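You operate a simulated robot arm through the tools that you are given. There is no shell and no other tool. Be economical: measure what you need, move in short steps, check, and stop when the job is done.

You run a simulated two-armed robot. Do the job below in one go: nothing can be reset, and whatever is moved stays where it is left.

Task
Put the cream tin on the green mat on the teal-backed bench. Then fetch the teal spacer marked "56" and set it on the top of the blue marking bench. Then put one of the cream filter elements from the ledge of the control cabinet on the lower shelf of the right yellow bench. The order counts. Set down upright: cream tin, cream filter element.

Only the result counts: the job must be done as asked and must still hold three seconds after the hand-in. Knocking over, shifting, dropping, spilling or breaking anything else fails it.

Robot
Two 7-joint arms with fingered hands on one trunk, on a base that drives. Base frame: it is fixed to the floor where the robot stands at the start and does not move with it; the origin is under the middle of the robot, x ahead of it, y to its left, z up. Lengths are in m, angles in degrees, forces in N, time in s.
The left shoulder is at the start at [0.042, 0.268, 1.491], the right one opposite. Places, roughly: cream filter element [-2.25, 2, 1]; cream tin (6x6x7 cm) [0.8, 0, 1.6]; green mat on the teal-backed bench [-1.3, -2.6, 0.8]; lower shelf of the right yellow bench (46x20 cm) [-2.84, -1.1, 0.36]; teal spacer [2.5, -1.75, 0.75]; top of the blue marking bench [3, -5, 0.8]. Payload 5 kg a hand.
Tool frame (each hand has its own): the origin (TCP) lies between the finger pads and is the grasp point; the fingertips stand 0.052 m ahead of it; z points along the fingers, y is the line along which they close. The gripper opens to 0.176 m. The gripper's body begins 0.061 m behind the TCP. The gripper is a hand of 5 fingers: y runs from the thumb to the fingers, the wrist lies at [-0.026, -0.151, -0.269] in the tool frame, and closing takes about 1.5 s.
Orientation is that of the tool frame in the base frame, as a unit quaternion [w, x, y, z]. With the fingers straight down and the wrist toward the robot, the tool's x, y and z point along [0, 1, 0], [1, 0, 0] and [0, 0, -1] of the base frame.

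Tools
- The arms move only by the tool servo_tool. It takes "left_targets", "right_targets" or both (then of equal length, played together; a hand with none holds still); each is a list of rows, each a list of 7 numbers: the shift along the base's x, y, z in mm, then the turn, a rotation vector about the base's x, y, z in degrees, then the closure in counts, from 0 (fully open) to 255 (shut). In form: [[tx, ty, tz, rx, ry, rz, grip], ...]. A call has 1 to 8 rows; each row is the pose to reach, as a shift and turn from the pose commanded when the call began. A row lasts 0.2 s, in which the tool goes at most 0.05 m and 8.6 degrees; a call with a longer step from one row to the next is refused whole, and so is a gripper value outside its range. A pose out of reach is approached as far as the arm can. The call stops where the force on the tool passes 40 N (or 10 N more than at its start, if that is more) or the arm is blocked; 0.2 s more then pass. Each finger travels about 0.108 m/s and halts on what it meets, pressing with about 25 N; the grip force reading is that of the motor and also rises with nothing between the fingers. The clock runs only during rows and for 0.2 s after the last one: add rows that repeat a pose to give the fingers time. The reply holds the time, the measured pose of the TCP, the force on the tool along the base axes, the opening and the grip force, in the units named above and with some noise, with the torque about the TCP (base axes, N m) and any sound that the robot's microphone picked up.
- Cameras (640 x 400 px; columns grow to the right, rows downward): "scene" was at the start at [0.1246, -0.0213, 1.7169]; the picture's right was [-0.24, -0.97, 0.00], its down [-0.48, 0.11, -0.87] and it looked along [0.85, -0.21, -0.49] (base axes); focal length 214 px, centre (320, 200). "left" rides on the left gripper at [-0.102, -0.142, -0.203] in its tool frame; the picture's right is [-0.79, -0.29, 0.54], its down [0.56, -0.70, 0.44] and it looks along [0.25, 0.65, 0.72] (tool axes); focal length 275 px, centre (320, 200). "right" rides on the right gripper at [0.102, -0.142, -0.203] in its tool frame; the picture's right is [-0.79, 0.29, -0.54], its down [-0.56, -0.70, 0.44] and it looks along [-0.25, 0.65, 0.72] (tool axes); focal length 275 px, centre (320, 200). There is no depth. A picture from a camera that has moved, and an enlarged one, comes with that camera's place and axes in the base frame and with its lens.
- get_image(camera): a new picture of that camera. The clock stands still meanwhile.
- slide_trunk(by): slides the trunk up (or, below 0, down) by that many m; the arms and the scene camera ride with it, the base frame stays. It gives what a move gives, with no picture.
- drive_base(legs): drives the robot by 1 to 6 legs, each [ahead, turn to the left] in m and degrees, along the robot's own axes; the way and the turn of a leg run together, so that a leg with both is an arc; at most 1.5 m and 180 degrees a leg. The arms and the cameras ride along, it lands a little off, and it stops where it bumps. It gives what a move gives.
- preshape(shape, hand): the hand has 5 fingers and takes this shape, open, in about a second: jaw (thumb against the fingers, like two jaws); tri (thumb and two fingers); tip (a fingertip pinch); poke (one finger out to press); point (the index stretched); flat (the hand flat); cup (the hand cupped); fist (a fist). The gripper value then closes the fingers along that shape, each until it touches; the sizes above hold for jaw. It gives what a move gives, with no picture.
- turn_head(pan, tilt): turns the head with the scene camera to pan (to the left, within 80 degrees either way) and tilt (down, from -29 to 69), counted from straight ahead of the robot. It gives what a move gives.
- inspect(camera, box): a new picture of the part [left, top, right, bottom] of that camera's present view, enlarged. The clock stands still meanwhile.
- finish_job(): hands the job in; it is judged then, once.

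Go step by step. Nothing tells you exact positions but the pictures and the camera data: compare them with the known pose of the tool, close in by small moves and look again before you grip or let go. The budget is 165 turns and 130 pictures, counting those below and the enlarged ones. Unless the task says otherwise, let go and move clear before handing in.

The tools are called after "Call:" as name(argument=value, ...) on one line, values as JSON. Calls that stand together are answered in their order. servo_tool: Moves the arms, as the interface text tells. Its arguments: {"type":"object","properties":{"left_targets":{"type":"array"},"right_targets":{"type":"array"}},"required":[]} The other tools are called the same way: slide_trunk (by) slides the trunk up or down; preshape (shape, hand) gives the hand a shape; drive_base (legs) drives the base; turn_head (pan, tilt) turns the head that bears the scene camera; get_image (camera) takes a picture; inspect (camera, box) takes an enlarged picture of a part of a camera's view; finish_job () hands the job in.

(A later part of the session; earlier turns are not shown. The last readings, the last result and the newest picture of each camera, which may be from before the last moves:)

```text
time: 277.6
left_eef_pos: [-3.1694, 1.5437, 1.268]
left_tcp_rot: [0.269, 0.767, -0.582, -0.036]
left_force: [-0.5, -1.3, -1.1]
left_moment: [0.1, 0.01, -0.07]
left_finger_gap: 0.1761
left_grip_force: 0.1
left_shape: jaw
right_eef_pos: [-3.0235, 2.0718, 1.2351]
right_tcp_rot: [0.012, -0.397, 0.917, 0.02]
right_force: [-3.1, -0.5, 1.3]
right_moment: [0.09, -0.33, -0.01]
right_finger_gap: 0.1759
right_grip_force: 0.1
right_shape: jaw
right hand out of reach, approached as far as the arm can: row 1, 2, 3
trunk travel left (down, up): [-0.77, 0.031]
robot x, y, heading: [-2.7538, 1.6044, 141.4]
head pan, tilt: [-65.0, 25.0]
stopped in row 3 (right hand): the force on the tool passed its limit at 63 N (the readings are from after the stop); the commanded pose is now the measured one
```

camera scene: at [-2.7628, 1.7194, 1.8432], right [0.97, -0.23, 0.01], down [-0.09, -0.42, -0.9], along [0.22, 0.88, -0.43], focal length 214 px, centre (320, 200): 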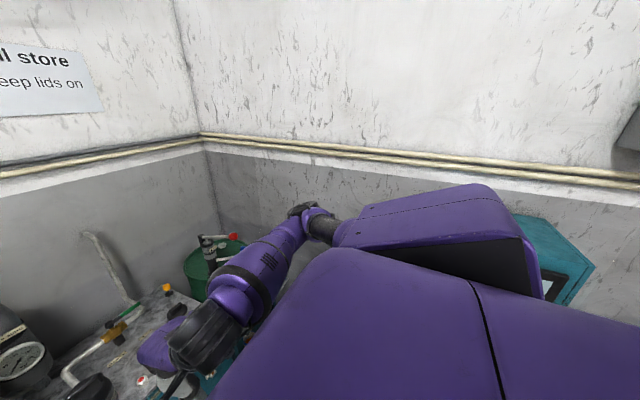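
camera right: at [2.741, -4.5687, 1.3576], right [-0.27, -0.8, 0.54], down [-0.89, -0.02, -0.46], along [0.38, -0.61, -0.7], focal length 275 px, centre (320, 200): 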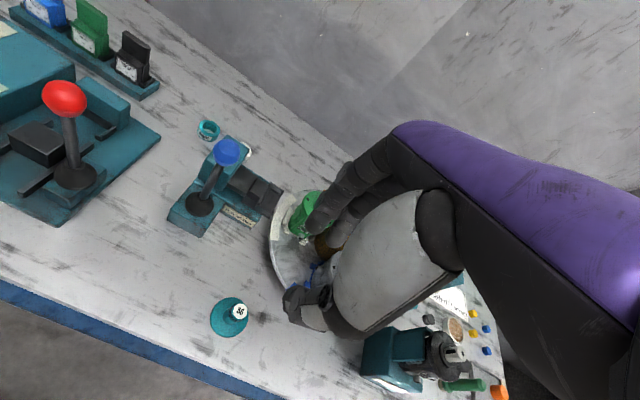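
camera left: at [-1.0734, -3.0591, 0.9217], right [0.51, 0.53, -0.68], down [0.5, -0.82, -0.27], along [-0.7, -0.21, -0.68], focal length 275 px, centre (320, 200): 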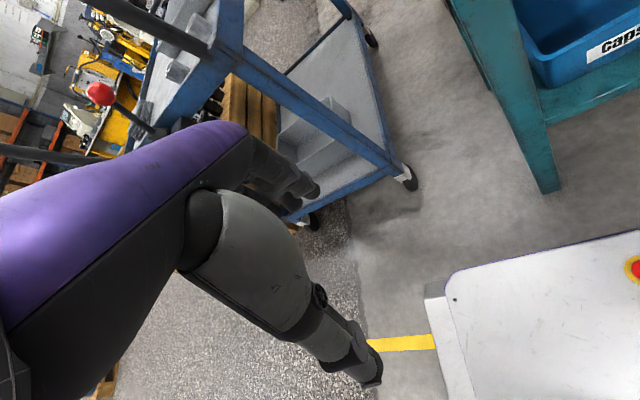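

Stopped on a reach jerk. Instead I'll turn partway, back up 0.2 m, then finish turning, so the hand stays short of the ledge.

Call:
drive_base(legs=[[0, -46], [-0.2, 0], [0, -41.5]])

Call:
turn_head(pan=-8, tilt=32)

Call:
get_image(camera="scene")

```text
time: 280.0
left_eef_pos: [-3.1697, 1.7191, 1.2787]
left_tcp_rot: [-0.271, -0.648, 0.701, 0.12]
left_force: [-0.7, -0.4, -1.7]
left_moment: [0.02, 0.17, -0.07]
left_finger_gap: 0.1758
left_grip_force: 0.2
left_shape: jaw
right_eef_pos: [-2.7874, 2.1314, 1.242]
right_tcp_rot: [0.032, -0.163, 0.986, 0.007]
right_force: [2.6, 4.1, -3.5]
right_moment: [-0.5, 0.4, 0.02]
right_finger_gap: 0.1759
right_grip_force: 0.0
right_shape: jaw
trunk travel left (down, up): [-0.77, 0.031]
robot x, y, heading: [-2.7581, 1.6062, 114.2]
head pan, tilt: [-65.0, 25.0]
stopped in leg 1: the robot was blocked; the commanded pose is now the measured one
```

```text
time: 281.2
left_eef_pos: [-3.1683, 1.7144, 1.2759]
left_tcp_rot: [-0.271, -0.646, 0.704, 0.12]
left_force: [-0.3, 0.3, -0.3]
left_moment: [0.06, -0.02, -0.05]
left_finger_gap: 0.176
left_grip_force: 0.1
left_shape: jaw
right_eef_pos: [-2.7897, 2.1255, 1.2442]
right_tcp_rot: [0.03, -0.165, 0.986, 0.007]
right_force: [0.4, 0.6, -0.6]
right_moment: [0.08, -0.07, 0.01]
right_finger_gap: 0.1758
right_grip_force: 0.0
right_shape: jaw
trunk travel left (down, up): [-0.77, 0.031]
robot x, y, heading: [-2.76, 1.6064, 114.4]
head pan, tilt: [-8.0, 32.0]
```

```text
40 pictures are left
camera scene: at [-2.8, 1.7255, 1.8315], right [0.96, 0.28, 0.0], down [0.16, -0.52, -0.84], along [-0.24, 0.81, -0.54], focal length 214 px, centre (320, 200)
```

scene: 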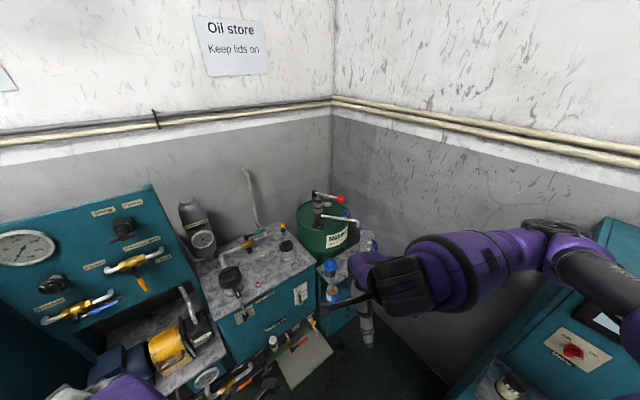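

My right elbow reached the cabinet front while turning; nothing was displaced as far as I can see. Backing up 0.3 m and then turning to face the cabinet.

Call:
drive_base(legs=[[-0.32, 0], [0, -60]])

Call:
turn_head(pan=0, tilt=30)

Call:
get_image(camera="scene")

```text
time: 288.0
left_eef_pos: [-2.7414, 1.7273, 1.2788]
left_tcp_rot: [-0.175, -0.216, 0.929, 0.245]
left_force: [0.6, 0.3, -0.2]
left_moment: [-0.03, 0.01, 0.04]
left_finger_gap: 0.1762
left_grip_force: 0.1
left_shape: jaw
right_eef_pos: [-2.1978, 1.599, 1.2467]
right_tcp_rot: [0.029, 0.345, 0.938, -0.02]
right_force: [-1.2, 0.0, 0.2]
right_moment: [-0.01, -0.03, -0.02]
right_finger_gap: 0.176
right_grip_force: 0.2
right_shape: jaw
trunk travel left (down, up): [-0.77, 0.031]
robot x, y, heading: [-2.6298, 1.318, 53.7]
head pan, tilt: [-8.0, 32.0]
```

```text
time: 288.7
left_eef_pos: [-2.7544, 1.7279, 1.2834]
left_tcp_rot: [-0.178, -0.234, 0.92, 0.258]
left_force: [-0.1, -0.1, -1.0]
left_moment: [-0.04, -0.12, -0.09]
left_finger_gap: 0.176
left_grip_force: 0.0
left_shape: jaw
right_eef_pos: [-2.1989, 1.5938, 1.2483]
right_tcp_rot: [0.037, 0.359, 0.932, -0.016]
right_force: [-0.7, 0.8, 0.9]
right_moment: [-0.05, -0.15, 0.01]
right_finger_gap: 0.176
right_grip_force: 0.1
right_shape: jaw
trunk travel left (down, up): [-0.77, 0.031]
robot x, y, heading: [-2.6292, 1.3171, 54.3]
head pan, tilt: [0.0, 30.0]
```

```text
39 pictures are left
camera scene: at [-2.5563, 1.4211, 1.8345], right [0.81, -0.59, 0.0], down [-0.3, -0.41, -0.86], along [0.51, 0.69, -0.51], focal length 214 px, centre (320, 200)
```

scene: 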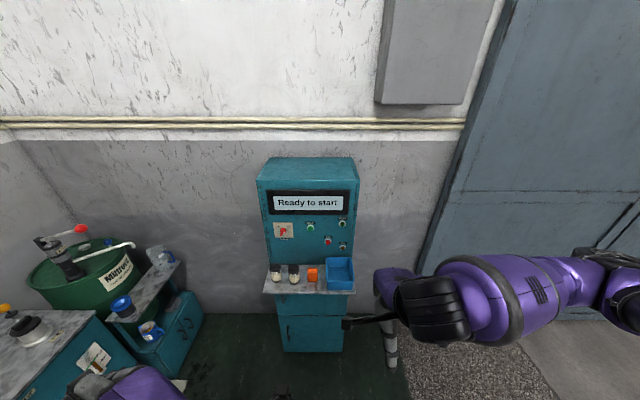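

Call:
inspect(camera="scene", box=[255, 210, 365, 310])

```text
4.00 times, centred on (310, 260) of scene
camera zoom: at [-2.5563, 1.4211, 1.8345], right [0.81, -0.59, 0.0], down [-0.3, -0.41, -0.86], along [0.51, 0.69, -0.51], focal length 858 px, centre (360, -40)
```

zoom: 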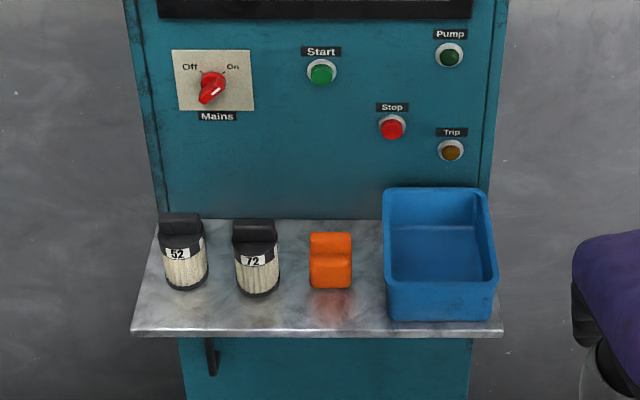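

Two cream elements, "52" and "72", stand at the ledge's left; I'll take "52" near (−2.32, 2.08). The shelf under the bench needs a side approach, so I'll grasp with the hand pitched; first shift the base 0.35 m left.

Call:
drive_base(legs=[[0, 90], [0.35, 0], [0, -90]])

```text
time: 303.4
left_eef_pos: [-3.0545, 1.9376, 1.2835]
left_tcp_rot: [-0.181, -0.253, 0.914, 0.259]
left_force: [0.1, -0.4, -0.4]
left_moment: [-0.03, 0.01, -0.02]
left_finger_gap: 0.1759
left_grip_force: 0.1
left_shape: jaw
right_eef_pos: [-2.4923, 1.8098, 1.2507]
right_tcp_rot: [0.035, 0.346, 0.937, -0.029]
right_force: [0.7, -0.5, 0.1]
right_moment: [-0.01, -0.02, 0.04]
right_finger_gap: 0.1757
right_grip_force: 0.1
right_shape: jaw
trunk travel left (down, up): [-0.77, 0.031]
robot x, y, heading: [-2.921, 1.5308, 54.1]
head pan, tilt: [0.0, 30.0]
```

Positioned. Now rotating the right hand: first yaw 51° left.

Call:
servo_tool(right_targets=[[0, 0, 0, 0, 0, 3, 40], [0, 0, 0, 0, 0, 10, 80], [0, 0, 0, 0, 0, 18, 110], [0, 0, 0, 0, 0, 26, 120], [0, 0, 0, 0, 0, 34, 120], [0, 0, 0, 0, 0, 42, 120], [0, 0, 0, 0, 0, 50, 120], [0, 0, 0, 0, 0, 50, 120]])

Call:
servo_tool(right_targets=[[0, 0, 0, 0.6, -4, 0, 120], [0, 0, 0, 1.5, -10, 0, 120], [0, 0, 0, 2.6, -17, 0, 120], [0, 0, 0, 3.7, -24, 0, 120], [0, 0, 0, 4.8, -31, 0, 120], [0, 0, 0, 5.9, -38, 0, 120], [0, 0, 0, 7, -45, 0, 120], [0, 0, 0, 7, -45, 0, 120]])

Call:
get_image(camera="scene")

```text
time: 305.2
left_eef_pos: [-3.0686, 1.9349, 1.2863]
left_tcp_rot: [-0.184, -0.266, 0.907, 0.271]
left_force: [-0.8, 0.3, -0.3]
left_moment: [-0.03, 0.01, 0.02]
left_finger_gap: 0.1759
left_grip_force: 0.1
left_shape: jaw
right_eef_pos: [-2.4941, 1.8121, 1.2536]
right_tcp_rot: [0.043, -0.083, 0.996, -0.007]
right_force: [-0.5, 0.4, -0.3]
right_moment: [-0.11, -0.04, -0.02]
right_finger_gap: 0.0936
right_grip_force: 0.0
right_shape: jaw
right hand out of reach, approached as far as the arm can: row 1, 2, 3, 4, 5, 6, 7, 8
trunk travel left (down, up): [-0.77, 0.031]
robot x, y, heading: [-2.9242, 1.5293, 54.1]
head pan, tilt: [0.0, 30.0]
```

```text
time: 307.0
left_eef_pos: [-3.0688, 1.9317, 1.2869]
left_tcp_rot: [-0.186, -0.267, 0.906, 0.271]
left_force: [1.7, -0.2, 0.7]
left_moment: [0.07, 0.11, 0.07]
left_finger_gap: 0.176
left_grip_force: 0.0
left_shape: jaw
right_eef_pos: [-2.4949, 1.8329, 1.237]
right_tcp_rot: [0.425, -0.071, 0.902, 0.023]
right_force: [1.3, -1.6, -0.1]
right_moment: [0.1, 0.11, 0.09]
right_finger_gap: 0.0934
right_grip_force: 0.1
right_shape: jaw
right hand out of reach, approached as far as the arm can: row 1, 2, 3, 4, 5, 6, 7, 8
trunk travel left (down, up): [-0.77, 0.031]
robot x, y, heading: [-2.9192, 1.535, 54.1]
head pan, tilt: [0.0, 30.0]
```

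```text
37 pictures are left
camera scene: at [-2.845, 1.6319, 1.8345], right [0.81, -0.59, 0.0], down [-0.3, -0.41, -0.86], along [0.5, 0.7, -0.51], focal length 214 px, centre (320, 200)
```

scene: 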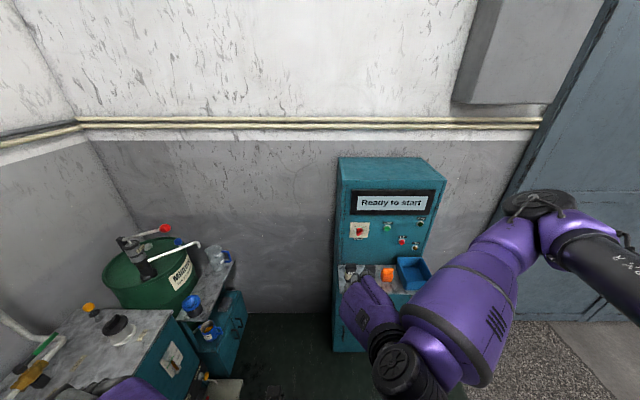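

The hand is now pitched with a horizontal closing line, as wanted. Looking with the hand camera.

Call:
get_image(camera="right")

Call:
inspect(camera="scene", box=[320, 230, 440, 330])

```text
36 pictures are left
camera right: at [-2.6922, 1.6626, 1.2915], right [0.04, 0.31, 0.95], down [0.79, -0.59, 0.16], along [0.61, 0.74, -0.27], focal length 275 px, centre (320, 200)
```

right: 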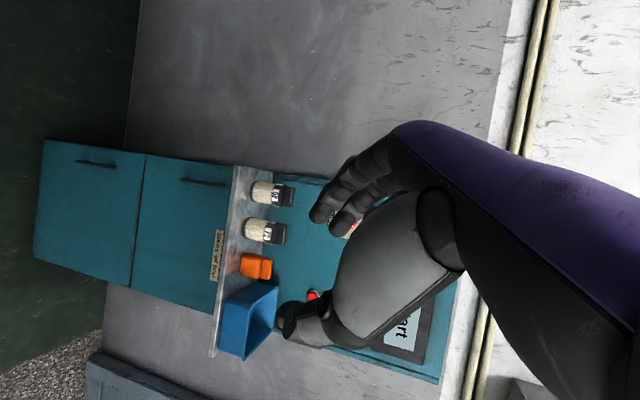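

```text
4.00 times, centred on (380, 280) of scene
camera zoom: at [-2.845, 1.6319, 1.8345], right [0.81, -0.59, 0.0], down [-0.3, -0.41, -0.86], along [0.5, 0.7, -0.51], focal length 858 px, centre (80, -120)
```

zoom: 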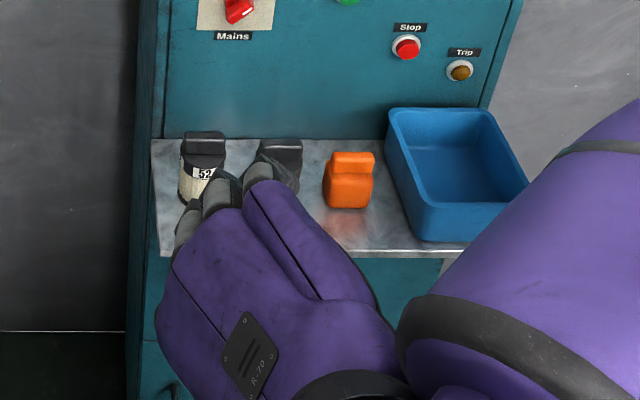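

Element "52" triangulates to axis (−2.315, 2.115), base z≈0.958, top≈1.053. Moving to a standoff behind and above it along the approach line, with a 7.5 cm opening.

Call:
servo_tool(right_targets=[[2, 8, 0, 0, 0, 0, 125], [8, 35, -5, 0, 0, 0, 135], [16, 75, -15, 0, 0, 0, 146], [25, 118, -28, 0, 0, 0, 146], [35, 162, -40, 0, 0, 0, 146], [45, 207, -52, 0, 0, 0, 146], [54, 248, -60, 0, 0, 0, 146], [56, 266, -62, 0, 0, 0, 146]])

Call:
get_image(camera="right")

Call:
inspect(camera="scene", box=[320, 210, 440, 310])

```text
time: 308.8
left_eef_pos: [-3.07, 1.9325, 1.2871]
left_tcp_rot: [-0.187, -0.268, 0.906, 0.271]
left_force: [-0.3, -0.3, 0.1]
left_moment: [0.03, 0.02, -0.01]
left_finger_gap: 0.1761
left_grip_force: 0.1
left_shape: jaw
right_eef_pos: [-2.4402, 2.1027, 1.1769]
right_tcp_rot: [0.425, -0.071, 0.902, 0.023]
right_force: [0.4, -0.6, -0.1]
right_moment: [0.06, 0.01, 0.07]
right_finger_gap: 0.0754
right_grip_force: 0.1
right_shape: jaw
trunk travel left (down, up): [-0.77, 0.031]
robot x, y, heading: [-2.9211, 1.5302, 53.9]
head pan, tilt: [0.0, 30.0]
```

```text
34 pictures are left
camera right: at [-2.6374, 1.931, 1.2292], right [0.04, 0.31, 0.95], down [0.79, -0.59, 0.16], along [0.61, 0.75, -0.27], focal length 275 px, centre (320, 200)
```

right: 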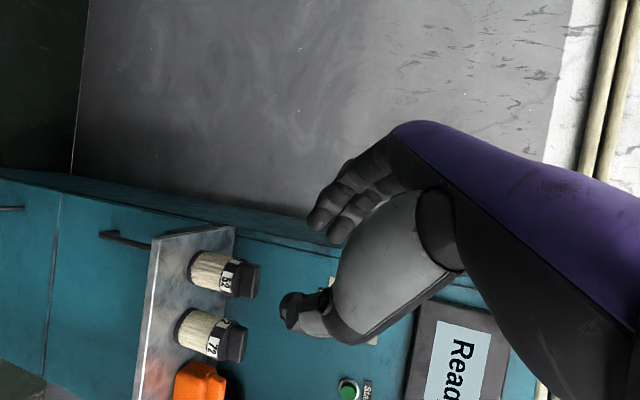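

```text
4.00 times, centred on (380, 260) of scene
camera zoom: at [-2.8476, 1.6334, 1.8346], right [0.81, -0.59, 0.0], down [-0.3, -0.41, -0.86], along [0.5, 0.7, -0.51], focal length 858 px, centre (80, -40)
```

zoom: 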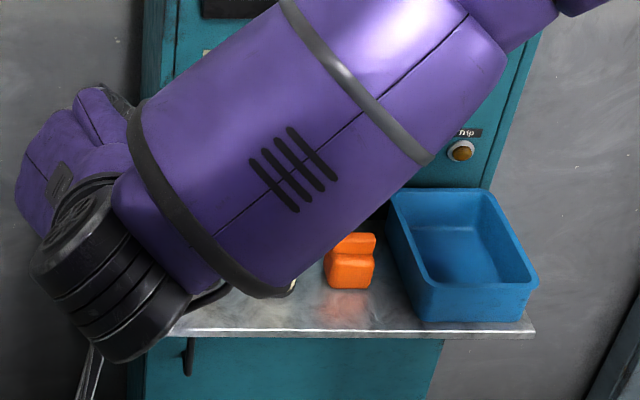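

Refined axis: about (−2.302, 2.132), base 0.945, top 1.045. Dropping onto the approach line and advancing partway.

Call:
servo_tool(right_targets=[[-5, 1, -6, 0, 0, 0, 146], [-15, 4, -18, 0, 0, 0, 146], [-25, 7, -30, 0, 0, 0, 146], [-10, 9, -43, 0, 0, 0, 146], [8, 11, -58, 0, 0, 0, 146], [25, 13, -72, 0, 0, 0, 146], [36, 15, -81, 0, 0, 0, 146], [36, 15, -81, 0, 0, 0, 146]])

Call:
inspect(camera="right", box=[180, 180, 400, 380])

```text
time: 310.6
left_eef_pos: [-3.0692, 1.9329, 1.2877]
left_tcp_rot: [-0.185, -0.267, 0.906, 0.271]
left_force: [-0.8, 0.0, 0.3]
left_moment: [0.02, -0.05, -0.01]
left_finger_gap: 0.1758
left_grip_force: 0.0
left_shape: jaw
right_eef_pos: [-2.4045, 2.1165, 1.0953]
right_tcp_rot: [0.426, -0.073, 0.902, 0.023]
right_force: [-0.2, -1.0, 0.8]
right_moment: [0.0, -0.01, -0.02]
right_finger_gap: 0.0754
right_grip_force: 0.0
right_shape: jaw
trunk travel left (down, up): [-0.77, 0.031]
robot x, y, heading: [-2.9223, 1.53, 54.4]
head pan, tilt: [0.0, 30.0]
```

```text
2.00 times, centred on (290, 280) of right
camera zoom: at [-2.6029, 1.9451, 1.1485], right [0.04, 0.32, 0.95], down [0.79, -0.59, 0.16], along [0.61, 0.75, -0.27], focal length 551 px, centre (380, 40)
```

zoom: 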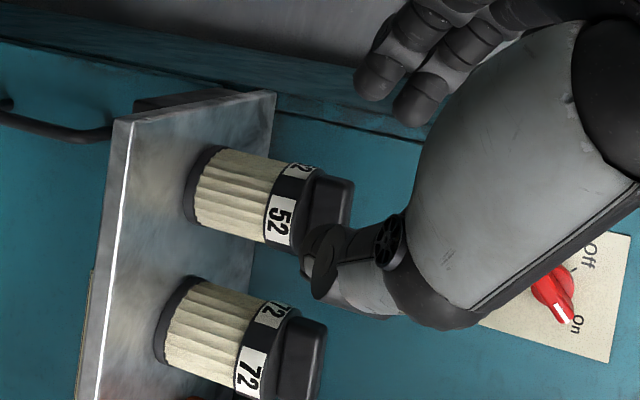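

The view confirms the geometry: axis (−2.302, 2.13), and thumb and fingers will straddle it. Advancing most of the remaining way.

Call:
servo_tool(right_targets=[[8, 1, -7, 0, 0, 0, 146], [20, 3, -17, 0, 0, 0, 146], [34, 5, -28, 0, 0, 0, 146], [46, 7, -38, 0, 0, 0, 146], [46, 7, -38, 0, 0, 0, 146]])

Call:
inspect(camera="right", box=[180, 180, 400, 380])

```text
time: 311.8
left_eef_pos: [-3.0701, 1.9326, 1.288]
left_tcp_rot: [-0.185, -0.266, 0.907, 0.27]
left_force: [0.1, 0.8, 0.5]
left_moment: [0.02, -0.02, 0.0]
left_finger_gap: 0.1762
left_grip_force: 0.0
left_shape: jaw
right_eef_pos: [-2.3593, 2.1234, 1.0566]
right_tcp_rot: [0.425, -0.072, 0.902, 0.023]
right_force: [-0.2, -0.6, 0.5]
right_moment: [0.04, -0.03, 0.0]
right_finger_gap: 0.0753
right_grip_force: 0.0
right_shape: jaw
trunk travel left (down, up): [-0.77, 0.031]
robot x, y, heading: [-2.9215, 1.531, 54.2]
head pan, tilt: [0.0, 30.0]
```

```text
2.00 times, centred on (290, 280) of right
camera zoom: at [-2.5564, 1.952, 1.1104], right [0.04, 0.31, 0.95], down [0.79, -0.59, 0.16], along [0.61, 0.75, -0.27], focal length 551 px, centre (380, 40)
```

zoom: 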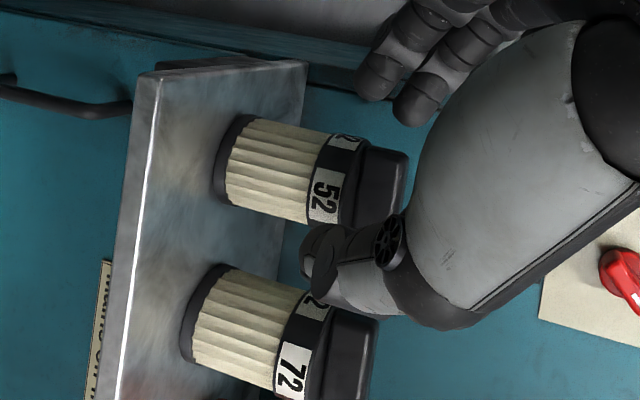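

Clear on all sides. Final advance, then closing.

Call:
servo_tool(right_targets=[[8, 1, -6, 0, 0, 0, 146], [18, 3, -14, 0, 0, 0, 146], [27, 4, -20, 0, 0, 0, 146], [27, 4, -20, 0, 0, 0, 146]])

Call:
inspect(camera="right", box=[180, 180, 400, 380])

```text
time: 312.8
left_eef_pos: [-3.0698, 1.9325, 1.2868]
left_tcp_rot: [-0.186, -0.266, 0.906, 0.271]
left_force: [0.1, 0.1, 0.0]
left_moment: [-0.01, -0.05, -0.02]
left_finger_gap: 0.1759
left_grip_force: 0.0
left_shape: jaw
right_eef_pos: [-2.3323, 2.1267, 1.0365]
right_tcp_rot: [0.425, -0.072, 0.902, 0.023]
right_force: [-0.4, 0.6, 0.4]
right_moment: [-0.02, -0.02, -0.01]
right_finger_gap: 0.0754
right_grip_force: 0.1
right_shape: jaw
trunk travel left (down, up): [-0.77, 0.031]
robot x, y, heading: [-2.9197, 1.5332, 53.8]
head pan, tilt: [0.0, 30.0]
```

```text
2.00 times, centred on (290, 280) of right
camera zoom: at [-2.5297, 1.9557, 1.0901], right [0.04, 0.31, 0.95], down [0.79, -0.59, 0.16], along [0.61, 0.75, -0.27], focal length 551 px, centre (380, 40)
```

zoom: 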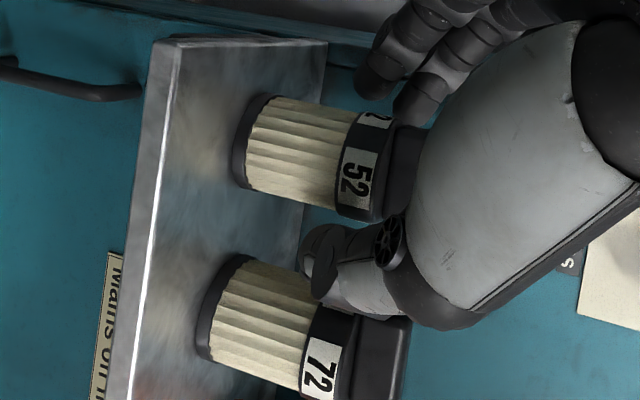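

Call:
servo_tool(right_targets=[[0, 0, 0, 0, 0, 0, 155], [0, 0, 0, 0, 0, 0, 165], [0, 0, 0, 0, 0, 0, 175], [0, 0, 0, 0, 0, 0, 190], [0, 0, 0, 0, 0, 0, 210], [0, 0, 0, 0, 0, 0, 235], [0, 0, 0, 0, 0, 0, 255], [0, 0, 0, 0, 0, 0, 255]])

Call:
inspect(camera="right", box=[180, 180, 400, 380])

```text
time: 314.6
left_eef_pos: [-3.0698, 1.9321, 1.2869]
left_tcp_rot: [-0.186, -0.266, 0.906, 0.271]
left_force: [-0.2, 0.0, 0.7]
left_moment: [0.01, 0.01, 0.02]
left_finger_gap: 0.1757
left_grip_force: 0.0
left_shape: jaw
right_eef_pos: [-2.3316, 2.1284, 1.0344]
right_tcp_rot: [0.425, -0.073, 0.902, 0.023]
right_force: [0.6, -0.6, -0.4]
right_moment: [0.01, 0.0, -0.01]
right_finger_gap: 0.0471
right_grip_force: 24.8
right_shape: jaw
trunk travel left (down, up): [-0.77, 0.031]
robot x, y, heading: [-2.9234, 1.533, 53.9]
head pan, tilt: [0.0, 30.0]
```

```text
2.00 times, centred on (290, 280) of right
camera zoom: at [-2.5293, 1.9557, 1.0899], right [0.04, 0.32, 0.95], down [0.79, -0.59, 0.16], along [0.61, 0.75, -0.27], focal length 551 px, centre (380, 40)
```

zoom: 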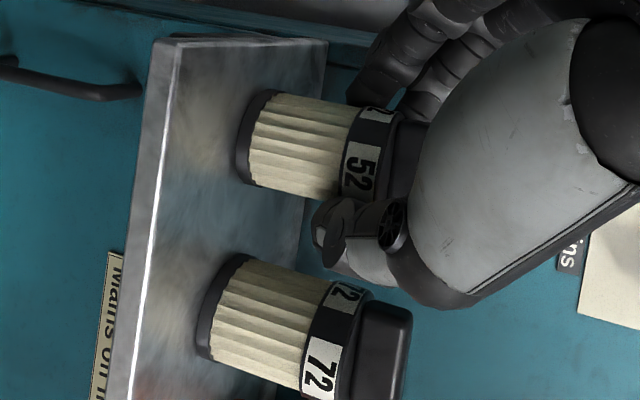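

Gripped (4.7 cm, 25 N), element unmoved, "72" untouched. Lifting with the last of the trunk travel, then arm.

Call:
slide_trunk(by=0.03)

Call:
servo_tool(right_targets=[[0, 0, 4, 0, 0, 0, 255], [0, 0, 15, 0, 0, 0, 255], [0, 0, 32, 0, 0, 0, 255], [-3, -4, 50, 0, 0, 0, 255], [-12, -16, 62, 0, 0, 0, 255], [-24, -33, 70, 0, 0, 0, 255], [-40, -55, 70, 0, 0, 0, 255], [-40, -55, 70, 0, 0, 0, 255]])

Call:
get_image(camera="right")

```text
time: 315.4
left_eef_pos: [-3.0688, 1.9333, 1.3176]
left_tcp_rot: [-0.187, -0.267, 0.906, 0.271]
left_force: [1.4, 0.9, -0.7]
left_moment: [-0.01, 0.04, 0.03]
left_finger_gap: 0.1757
left_grip_force: 0.1
left_shape: jaw
right_eef_pos: [-2.332, 2.1275, 1.0653]
right_tcp_rot: [0.425, -0.072, 0.902, 0.023]
right_force: [-0.4, -0.6, -2.3]
right_moment: [-0.06, 0.0, -0.03]
right_finger_gap: 0.0467
right_grip_force: 25.9
right_shape: jaw
trunk travel left (down, up): [-0.8, 0.001]
robot x, y, heading: [-2.9207, 1.5331, 54.2]
head pan, tilt: [0.0, 30.0]
```

```text
time: 317.1
left_eef_pos: [-3.0687, 1.9326, 1.3163]
left_tcp_rot: [-0.187, -0.266, 0.906, 0.271]
left_force: [1.2, 0.8, 0.1]
left_moment: [-0.02, 0.03, 0.06]
left_finger_gap: 0.1758
left_grip_force: 0.1
left_shape: jaw
right_eef_pos: [-2.371, 2.0724, 1.1349]
right_tcp_rot: [0.425, -0.072, 0.902, 0.023]
right_force: [0.2, 1.3, -0.9]
right_moment: [-0.03, 0.06, -0.02]
right_finger_gap: 0.0468
right_grip_force: 25.3
right_shape: jaw
trunk travel left (down, up): [-0.8, 0.001]
robot x, y, heading: [-2.9179, 1.5325, 54.3]
head pan, tilt: [0.0, 30.0]
```

```text
28 pictures are left
camera right: at [-2.5683, 1.9013, 1.1893], right [0.04, 0.32, 0.95], down [0.79, -0.59, 0.16], along [0.61, 0.74, -0.27], focal length 275 px, centre (320, 200)
```

right: 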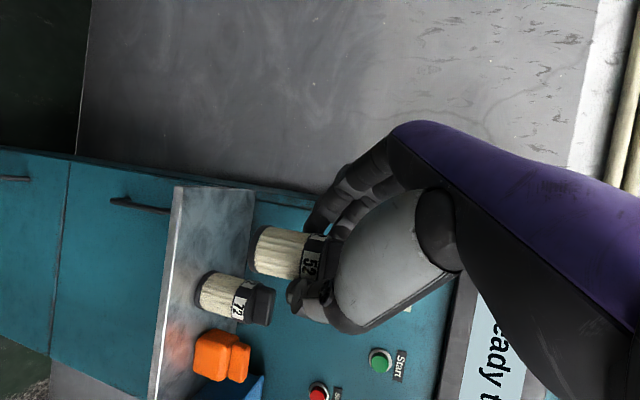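

The element is in hand. Pulling it toward me, then leaving the corner cautiously (keeping the elbow clear of the console).

Call:
servo_tool(right_targets=[[-4, -6, 0, 0, 0, 0, 255], [-16, -22, 5, 0, 0, 0, 255], [-34, -46, 10, 0, 0, 0, 255], [-54, -74, 15, 0, 0, 0, 255], [-76, -104, 20, 0, 0, 0, 255], [-94, -130, 20, 0, 0, 0, 255], [-106, -146, 20, 0, 0, 0, 255], [-106, -146, 20, 0, 0, 0, 255]])

Call:
drive_base(legs=[[0, -60], [0.55, 0], [0, -30], [1.3, 0], [0, -94]])

Call:
turn_head(pan=10, tilt=22)

Call:
get_image(camera="scene")

```text
time: 318.9
left_eef_pos: [-3.07, 1.9327, 1.3173]
left_tcp_rot: [-0.187, -0.266, 0.906, 0.271]
left_force: [-0.1, 0.7, 0.8]
left_moment: [0.0, 0.03, 0.05]
left_finger_gap: 0.1761
left_grip_force: 0.0
left_shape: jaw
right_eef_pos: [-2.4766, 1.9268, 1.1561]
right_tcp_rot: [0.425, -0.072, 0.902, 0.024]
right_force: [-0.1, 0.5, -2.7]
right_moment: [-0.01, 0.06, 0.0]
right_finger_gap: 0.047
right_grip_force: 25.2
right_shape: jaw
trunk travel left (down, up): [-0.8, 0.001]
robot x, y, heading: [-2.9198, 1.5323, 54.3]
head pan, tilt: [0.0, 30.0]
```

```text
time: 344.0
left_eef_pos: [-1.1792, 0.3048, 1.3184]
left_tcp_rot: [0.281, 0.908, 0.256, 0.179]
left_force: [0.4, -0.7, -0.3]
left_moment: [0.01, 0.01, 0.0]
left_finger_gap: 0.176
left_grip_force: 0.0
left_shape: jaw
right_eef_pos: [-1.7797, 0.3542, 1.1559]
right_tcp_rot: [0.011, 0.904, 0.044, -0.426]
right_force: [0.2, 0.4, -1.5]
right_moment: [0.0, -0.04, 0.0]
right_finger_gap: 0.0467
right_grip_force: 25.5
right_shape: jaw
trunk travel left (down, up): [-0.8, 0.001]
robot x, y, heading: [-1.3032, 0.7166, -129.6]
head pan, tilt: [0.0, 30.0]
```

```text
time: 344.7
left_eef_pos: [-1.1646, 0.31, 1.3244]
left_tcp_rot: [0.295, 0.898, 0.272, 0.18]
left_force: [-0.1, 0.5, 0.3]
left_moment: [-0.11, 0.06, -0.12]
left_finger_gap: 0.1758
left_grip_force: 0.1
left_shape: jaw
right_eef_pos: [-1.7708, 0.3672, 1.1646]
right_tcp_rot: [0.014, 0.902, 0.042, -0.43]
right_force: [-0.2, 1.0, -0.9]
right_moment: [-0.09, -0.05, 0.07]
right_finger_gap: 0.0465
right_grip_force: 25.0
right_shape: jaw
trunk travel left (down, up): [-0.8, 0.001]
robot x, y, heading: [-1.3028, 0.7188, -129.5]
head pan, tilt: [10.0, 22.0]
```

```text
27 pictures are left
camera scene: at [-1.3737, 0.6093, 1.8775], right [-0.87, 0.49, 0.0], down [0.19, 0.33, -0.92], along [-0.45, -0.8, -0.39], focal length 214 px, centre (320, 200)
```

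scene: 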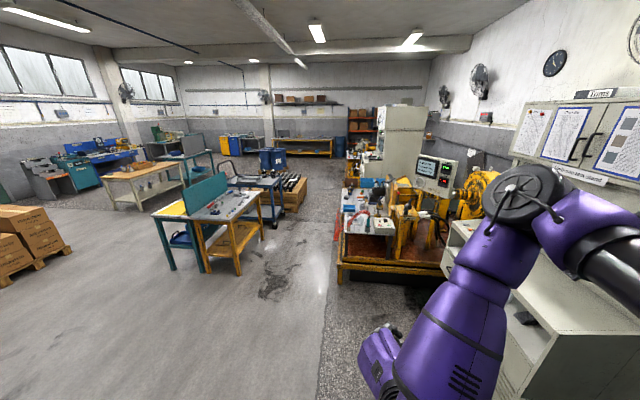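

Call:
inspect(camera="scene", box=[310, 150, 490, 310])

```text
2.50 times, centred on (400, 230) of scene
camera zoom: at [-1.3737, 0.6093, 1.8775], right [-0.87, 0.49, 0.0], down [0.19, 0.33, -0.92], along [-0.45, -0.8, -0.39], focal length 536 px, centre (120, 125)
```

zoom: 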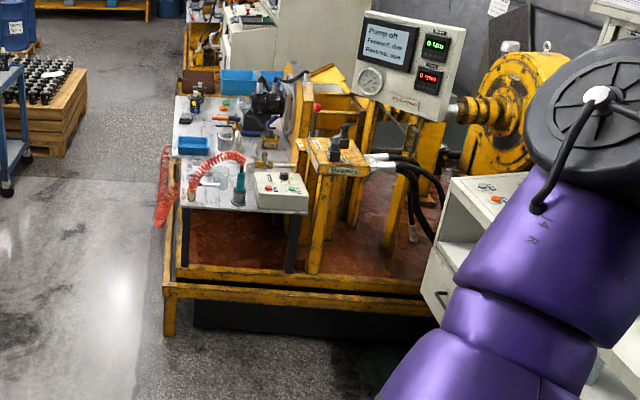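

The lower shelf is the brown deck between the two black posts (46 cm apart) under the table's near end, so I'll go in from this end. Driving to a standoff squarely in front of it.

Call:
drive_base(legs=[[0, -3.3], [1.06, 0], [0, 6.8]])

Call:
turn_head(pan=-5, tilt=42)

Call:
get_image(camera="scene")

```text
time: 353.3
left_eef_pos: [-1.8533, -0.4578, 1.3221]
left_tcp_rot: [0.289, 0.886, 0.307, 0.191]
left_force: [0.7, -0.3, 0.8]
left_moment: [-0.01, -0.04, -0.07]
left_finger_gap: 0.1759
left_grip_force: 0.0
left_shape: jaw
right_eef_pos: [-2.4663, -0.4414, 1.1639]
right_tcp_rot: [0.029, 0.9, 0.071, -0.428]
right_force: [-0.3, 0.6, -0.7]
right_moment: [0.0, -0.06, 0.05]
right_finger_gap: 0.0464
right_grip_force: 24.7
right_shape: jaw
trunk travel left (down, up): [-0.8, 0.001]
robot x, y, heading: [-2.025, -0.0627, -126.2]
head pan, tilt: [10.0, 22.0]
```

```text
time: 354.1
left_eef_pos: [-1.8388, -0.4511, 1.3241]
left_tcp_rot: [0.303, 0.877, 0.317, 0.197]
left_force: [1.1, -0.5, 0.3]
left_moment: [0.01, 0.11, -0.07]
left_finger_gap: 0.1758
left_grip_force: 0.0
left_shape: jaw
right_eef_pos: [-2.4565, -0.4286, 1.1728]
right_tcp_rot: [0.034, 0.898, 0.071, -0.434]
right_force: [1.8, -0.3, -1.2]
right_moment: [0.0, 0.05, -0.04]
right_finger_gap: 0.0466
right_grip_force: 24.6
right_shape: jaw
trunk travel left (down, up): [-0.8, 0.001]
robot x, y, heading: [-2.0265, -0.0611, -125.8]
head pan, tilt: [-5.0, 42.0]
```

```text
25 pictures are left
camera scene: at [-2.0984, -0.1528, 1.8466], right [-0.76, 0.65, 0.0], down [0.44, 0.51, -0.73], along [-0.48, -0.56, -0.68], focal length 214 px, centre (320, 200)
```

scene: 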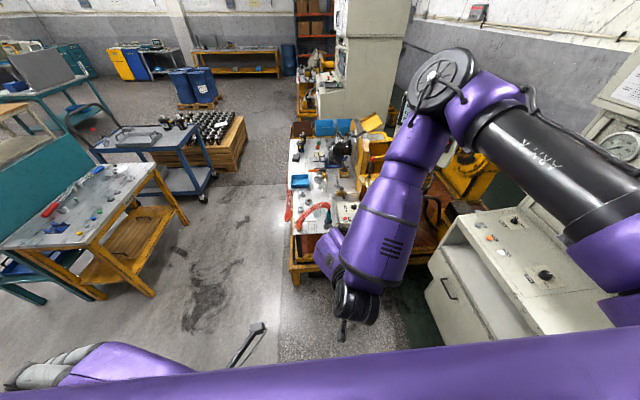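

The console sits close to where my right elbow would come down, so I'll approach the end opening obliquely (heading −155°) from further out. Driving to that standoff.

Call:
drive_base(legs=[[0, 65.2], [0.554, 0], [0, -94.4]])

Call:
turn_head(pan=-5, tilt=42)

Call:
get_image(camera="scene")

```text
time: 368.8
left_eef_pos: [-1.7637, -0.9799, 1.3257]
left_tcp_rot: [0.347, 0.924, 0.109, 0.118]
left_force: [0.7, 0.7, -0.3]
left_moment: [0.01, 0.01, 0.04]
left_finger_gap: 0.1762
left_grip_force: 0.1
left_shape: jaw
right_eef_pos: [-2.3059, -0.654, 1.1719]
right_tcp_rot: [-0.074, 0.888, -0.155, -0.427]
right_force: [-0.5, 0.3, -1.8]
right_moment: [-0.01, -0.03, 0.01]
right_finger_gap: 0.0467
right_grip_force: 25.5
right_shape: jaw
trunk travel left (down, up): [-0.8, 0.001]
robot x, y, heading: [-1.7443, -0.5473, -154.3]
head pan, tilt: [-5.0, 42.0]
```

```text
time: 369.4
left_eef_pos: [-1.7474, -0.9756, 1.3278]
left_tcp_rot: [0.358, 0.919, 0.111, 0.12]
left_force: [0.1, 0.6, -1.0]
left_moment: [0.03, -0.02, 0.03]
left_finger_gap: 0.1761
left_grip_force: 0.1
left_shape: jaw
right_eef_pos: [-2.2928, -0.6474, 1.1787]
right_tcp_rot: [-0.071, 0.885, -0.157, -0.432]
right_force: [-0.2, -1.1, -1.0]
right_moment: [0.03, -0.07, -0.02]
right_finger_gap: 0.0463
right_grip_force: 25.0
right_shape: jaw
trunk travel left (down, up): [-0.8, 0.001]
robot x, y, heading: [-1.7447, -0.5456, -154.4]
head pan, tilt: [-5.0, 42.0]
```

```text
24 pictures are left
camera scene: at [-1.8559, -0.5908, 1.8462], right [-0.35, 0.94, 0.0], down [0.64, 0.24, -0.73], along [-0.69, -0.26, -0.68], focal length 214 px, centre (320, 200)
```

scene: 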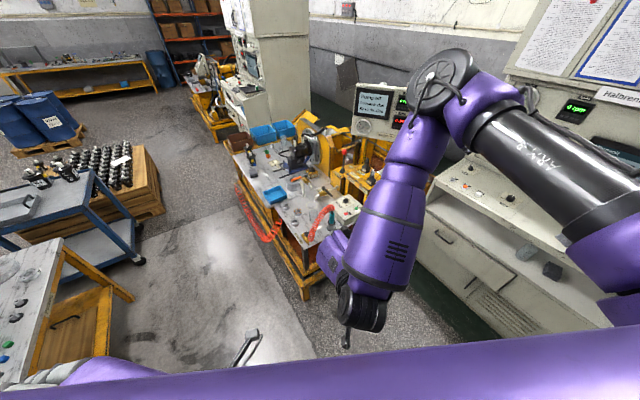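

Good clearance to the console here. Extending the right arm forward to the carrying reach used at the pick.

Call:
servo_tool(right_targets=[[-8, -4, 0, 0, 0, 0, 255], [-30, -14, 0, 0, 0, 0, 255], [-62, -30, -5, 0, 0, 0, 255], [-98, -47, -15, 0, 0, 0, 255], [-135, -64, -30, 0, 0, 0, 255], [-172, -82, -45, 0, 0, 0, 255], [-205, -98, -60, 0, 0, 0, 255], [-225, -108, -70, 0, 0, 0, 255]])

Call:
slide_trunk(by=-0.35)

Call:
get_image(camera="scene")

Call:
get_image(camera="right")

```text
time: 371.2
left_eef_pos: [-1.7489, -0.9754, 1.3274]
left_tcp_rot: [0.355, 0.921, 0.11, 0.118]
left_force: [-1.1, 0.3, -0.9]
left_moment: [0.03, -0.02, 0.0]
left_finger_gap: 0.176
left_grip_force: 0.1
left_shape: jaw
right_eef_pos: [-2.518, -0.7552, 1.1087]
right_tcp_rot: [-0.071, 0.885, -0.157, -0.432]
right_force: [-0.5, -1.1, -2.1]
right_moment: [0.03, -0.03, -0.03]
right_finger_gap: 0.0466
right_grip_force: 25.0
right_shape: jaw
trunk travel left (down, up): [-0.8, 0.001]
robot x, y, heading: [-1.7454, -0.5473, -154.3]
head pan, tilt: [-5.0, 42.0]
```

```text
time: 374.6
left_eef_pos: [-1.7464, -0.9706, 0.969]
left_tcp_rot: [0.348, 0.922, 0.098, 0.136]
left_force: [-0.3, -0.9, 0.2]
left_moment: [-0.01, 0.02, -0.02]
left_finger_gap: 0.1762
left_grip_force: 0.0
left_shape: jaw
right_eef_pos: [-2.5157, -0.7551, 0.759]
right_tcp_rot: [-0.071, 0.885, -0.157, -0.433]
right_force: [0.3, 0.4, -1.2]
right_moment: [-0.03, -0.07, 0.04]
right_finger_gap: 0.0466
right_grip_force: 24.4
right_shape: jaw
trunk travel left (down, up): [-0.45, 0.351]
robot x, y, heading: [-1.7438, -0.5426, -154.2]
head pan, tilt: [-5.0, 42.0]
```

```text
23 pictures are left
camera scene: at [-1.8678, -0.5963, 1.4956], right [-0.35, 0.94, 0.0], down [0.64, 0.24, -0.73], along [-0.69, -0.26, -0.68], focal length 214 px, centre (320, 200)
```

scene: 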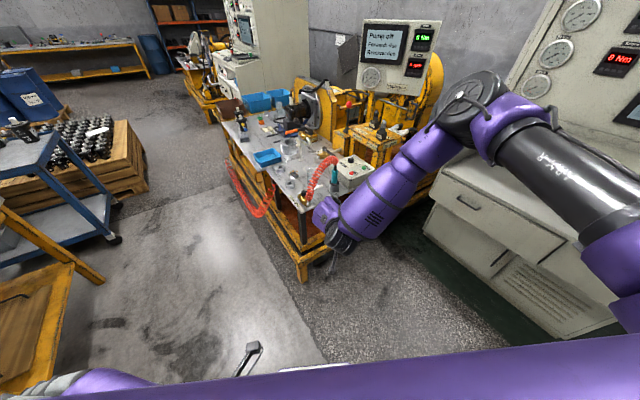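

```text
22 pictures are left
camera right: at [-2.2584, -0.696, 0.8028], right [-0.15, -0.24, 0.96], down [-0.41, 0.9, 0.16], along [-0.9, -0.37, -0.24], focal length 275 px, centre (320, 200)
```

right: 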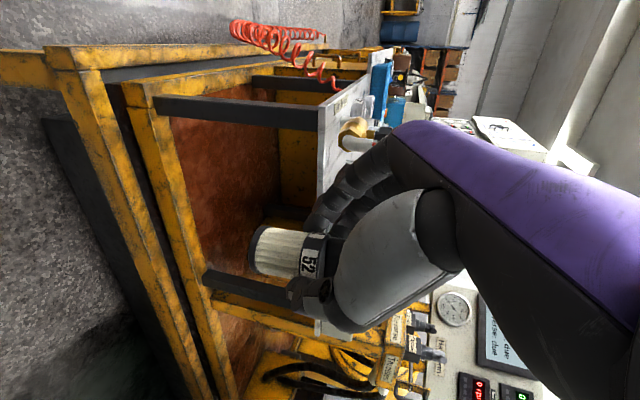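

The view shows the shelf clearly: front post at (−2.59, −0.98), rear post at (−2.97, −0.71), deck z≈0.36. I'll realign to enter straight between the posts: raise, reposition to (−1.98, −0.23), and face −130°.

Call:
slide_trunk(by=0.35)

Call:
drive_base(legs=[[0, 100.8], [-0.389, 0], [0, -76.6]])

Call:
slide_trunk(by=-0.35)

Call:
get_image(camera="right")

```text
time: 378.1
left_eef_pos: [-1.7478, -0.9747, 1.3276]
left_tcp_rot: [0.356, 0.92, 0.113, 0.118]
left_force: [-0.3, 0.0, 0.1]
left_moment: [0.01, -0.02, 0.01]
left_finger_gap: 0.1763
left_grip_force: 0.0
left_shape: jaw
right_eef_pos: [-2.5156, -0.7548, 1.1082]
right_tcp_rot: [-0.072, 0.885, -0.157, -0.432]
right_force: [-0.8, -0.2, -2.2]
right_moment: [0.0, -0.03, 0.03]
right_finger_gap: 0.0465
right_grip_force: 25.2
right_shape: jaw
trunk travel left (down, up): [-0.8, 0.001]
robot x, y, heading: [-1.7444, -0.549, -154.4]
head pan, tilt: [-5.0, 42.0]
```

```text
time: 392.7
left_eef_pos: [-1.7835, -0.6305, 1.3312]
left_tcp_rot: [0.334, 0.864, 0.322, 0.194]
left_force: [0.0, -0.5, 1.1]
left_moment: [0.03, -0.02, 0.02]
left_finger_gap: 0.176
left_grip_force: 0.0
left_shape: jaw
right_eef_pos: [-2.5854, -0.7464, 1.1087]
right_tcp_rot: [0.023, 0.898, 0.038, -0.437]
right_force: [-0.3, -0.9, -1.3]
right_moment: [-0.01, -0.05, 0.02]
right_finger_gap: 0.0465
right_grip_force: 24.8
right_shape: jaw
trunk travel left (down, up): [-0.8, 0.001]
robot x, y, heading: [-1.964, -0.2361, -129.8]
head pan, tilt: [-5.0, 42.0]
```

```text
time: 396.2
left_eef_pos: [-1.7728, -0.6138, 0.9748]
left_tcp_rot: [0.327, 0.867, 0.314, 0.209]
left_force: [0.3, -0.4, -0.1]
left_moment: [0.02, 0.05, 0.02]
left_finger_gap: 0.1759
left_grip_force: 0.1
left_shape: jaw
right_eef_pos: [-2.5756, -0.7349, 0.7697]
right_tcp_rot: [0.028, 0.896, 0.036, -0.442]
right_force: [-1.1, 0.0, -0.5]
right_moment: [0.0, -0.08, -0.02]
right_finger_gap: 0.0463
right_grip_force: 24.3
right_shape: jaw
trunk travel left (down, up): [-0.45, 0.351]
robot x, y, heading: [-1.968, -0.2351, -129.7]
head pan, tilt: [-5.0, 42.0]
```

```text
21 pictures are left
camera right: at [-2.3661, -0.572, 0.8097], right [-0.03, -0.27, 0.96], down [-0.75, 0.64, 0.16], along [-0.66, -0.72, -0.22], focal length 275 px, centre (320, 200)
```

right: 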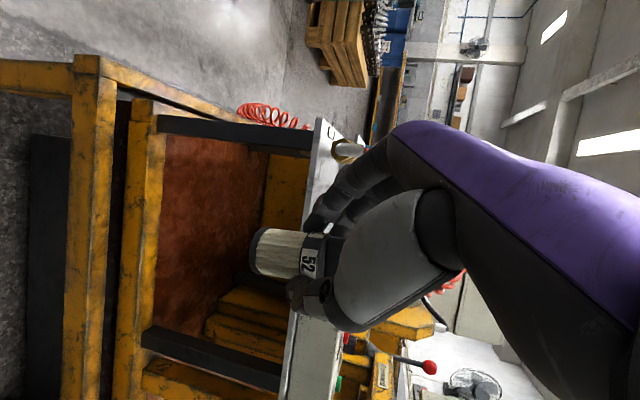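

Aligned: the element is on a line between the posts. Lowering to just above deck level and levelling the hand by about 3°.

Call:
slide_trunk(by=-0.28)

Call:
servo_tool(right_targets=[[0, 0, 0, 0.6, -0.5, 0, 255], [0, 0, 0, 1.5, -1.2, 0, 255], [0, 0, 0, 2.4, -1.9, 0, 255], [0, 0, 0, 2.4, -1.9, 0, 255]])

Call:
get_image(camera="right")

Call:
get_image(camera="scene")

```text
time: 399.0
left_eef_pos: [-1.7611, -0.6007, 0.6716]
left_tcp_rot: [0.274, 0.874, 0.276, 0.291]
left_force: [0.2, -1.0, 0.4]
left_moment: [0.01, 0.05, 0.01]
left_finger_gap: 0.1759
left_grip_force: 0.0
left_shape: jaw
right_eef_pos: [-2.5752, -0.7347, 0.4887]
right_tcp_rot: [0.029, 0.896, 0.035, -0.442]
right_force: [0.5, 0.3, -0.5]
right_moment: [0.03, -0.04, 0.01]
right_finger_gap: 0.0462
right_grip_force: 25.3
right_shape: jaw
trunk travel left (down, up): [-0.17, 0.631]
robot x, y, heading: [-1.9677, -0.2435, -129.8]
head pan, tilt: [-5.0, 42.0]
```

```text
time: 400.0
left_eef_pos: [-1.7612, -0.6004, 0.6711]
left_tcp_rot: [0.273, 0.875, 0.275, 0.291]
left_force: [0.3, 0.0, 0.0]
left_moment: [-0.02, -0.02, 0.0]
left_finger_gap: 0.176
left_grip_force: 0.1
left_shape: jaw
right_eef_pos: [-2.5756, -0.735, 0.489]
right_tcp_rot: [0.01, 0.903, 0.044, -0.427]
right_force: [-0.3, 0.7, -2.0]
right_moment: [-0.03, 0.02, 0.02]
right_finger_gap: 0.0463
right_grip_force: 24.7
right_shape: jaw
trunk travel left (down, up): [-0.17, 0.631]
robot x, y, heading: [-1.9653, -0.2375, -129.7]
head pan, tilt: [-5.0, 42.0]
```

```text
20 pictures are left
camera right: at [-2.3672, -0.5737, 0.543], right [-0.06, -0.31, 0.95], down [-0.76, 0.63, 0.16], along [-0.65, -0.71, -0.28], focal length 275 px, centre (320, 200)
```

right: 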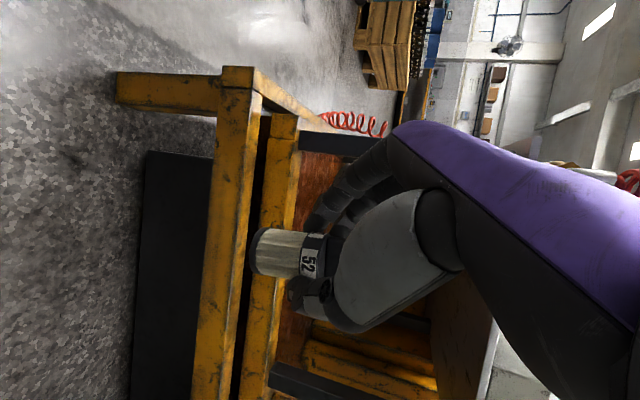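

```text
19 pictures are left
camera scene: at [-2.1072, -0.3968, 1.2074], right [-0.71, 0.7, 0.0], down [0.48, 0.48, -0.73], along [-0.52, -0.52, -0.68], focal length 214 px, centre (320, 200)
```

scene: 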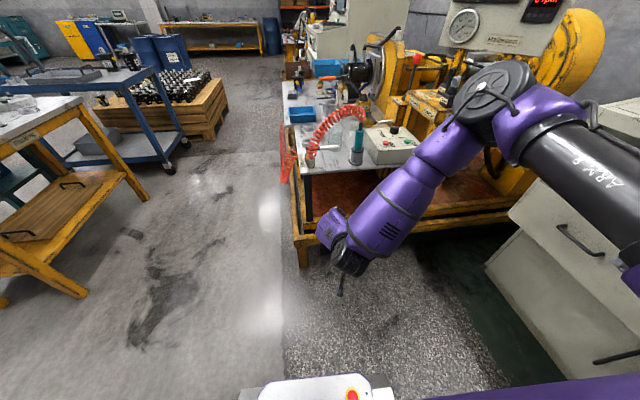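

Element bottom is about 4 cm above the deck frame, and the hand clears the tabletop. Driving in 0.2 m, then checking.

Call:
drive_base(legs=[[0.2, 0]])

Call:
get_image(camera="right")

Call:
get_image(camera="scene")

```text
time: 401.9
left_eef_pos: [-1.889, -0.7558, 0.6723]
left_tcp_rot: [0.274, 0.875, 0.274, 0.291]
left_force: [0.0, -0.1, 0.4]
left_moment: [-0.03, 0.02, -0.04]
left_finger_gap: 0.1758
left_grip_force: 0.1
left_shape: jaw
right_eef_pos: [-2.7051, -0.8882, 0.4886]
right_tcp_rot: [0.01, 0.904, 0.044, -0.425]
right_force: [-0.5, 0.3, -1.5]
right_moment: [0.01, -0.04, 0.06]
right_finger_gap: 0.0459
right_grip_force: 25.3
right_shape: jaw
trunk travel left (down, up): [-0.17, 0.631]
robot x, y, heading: [-2.0894, -0.393, -129.7]
head pan, tilt: [-5.0, 42.0]
```

```text
18 pictures are left
camera right: at [-2.4958, -0.7282, 0.5429], right [-0.06, -0.31, 0.95], down [-0.76, 0.64, 0.16], along [-0.65, -0.71, -0.28], focal length 275 px, centre (320, 200)
```

right: 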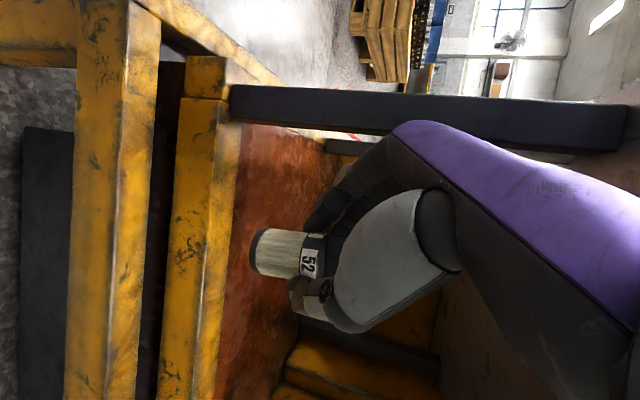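

```text
17 pictures are left
camera scene: at [-2.2358, -0.5514, 1.2074], right [-0.71, 0.7, 0.0], down [0.48, 0.48, -0.73], along [-0.52, -0.52, -0.68], focal length 214 px, centre (320, 200)
```

scene: 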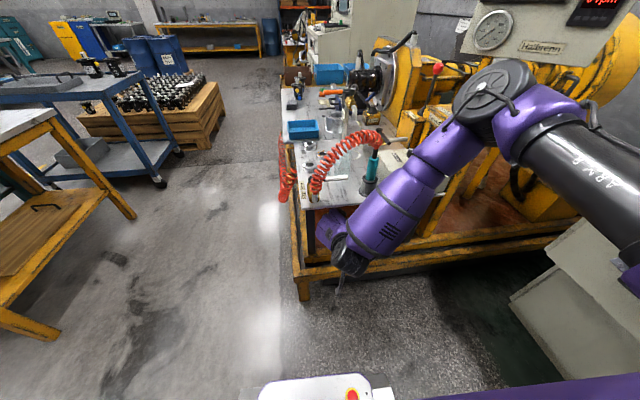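

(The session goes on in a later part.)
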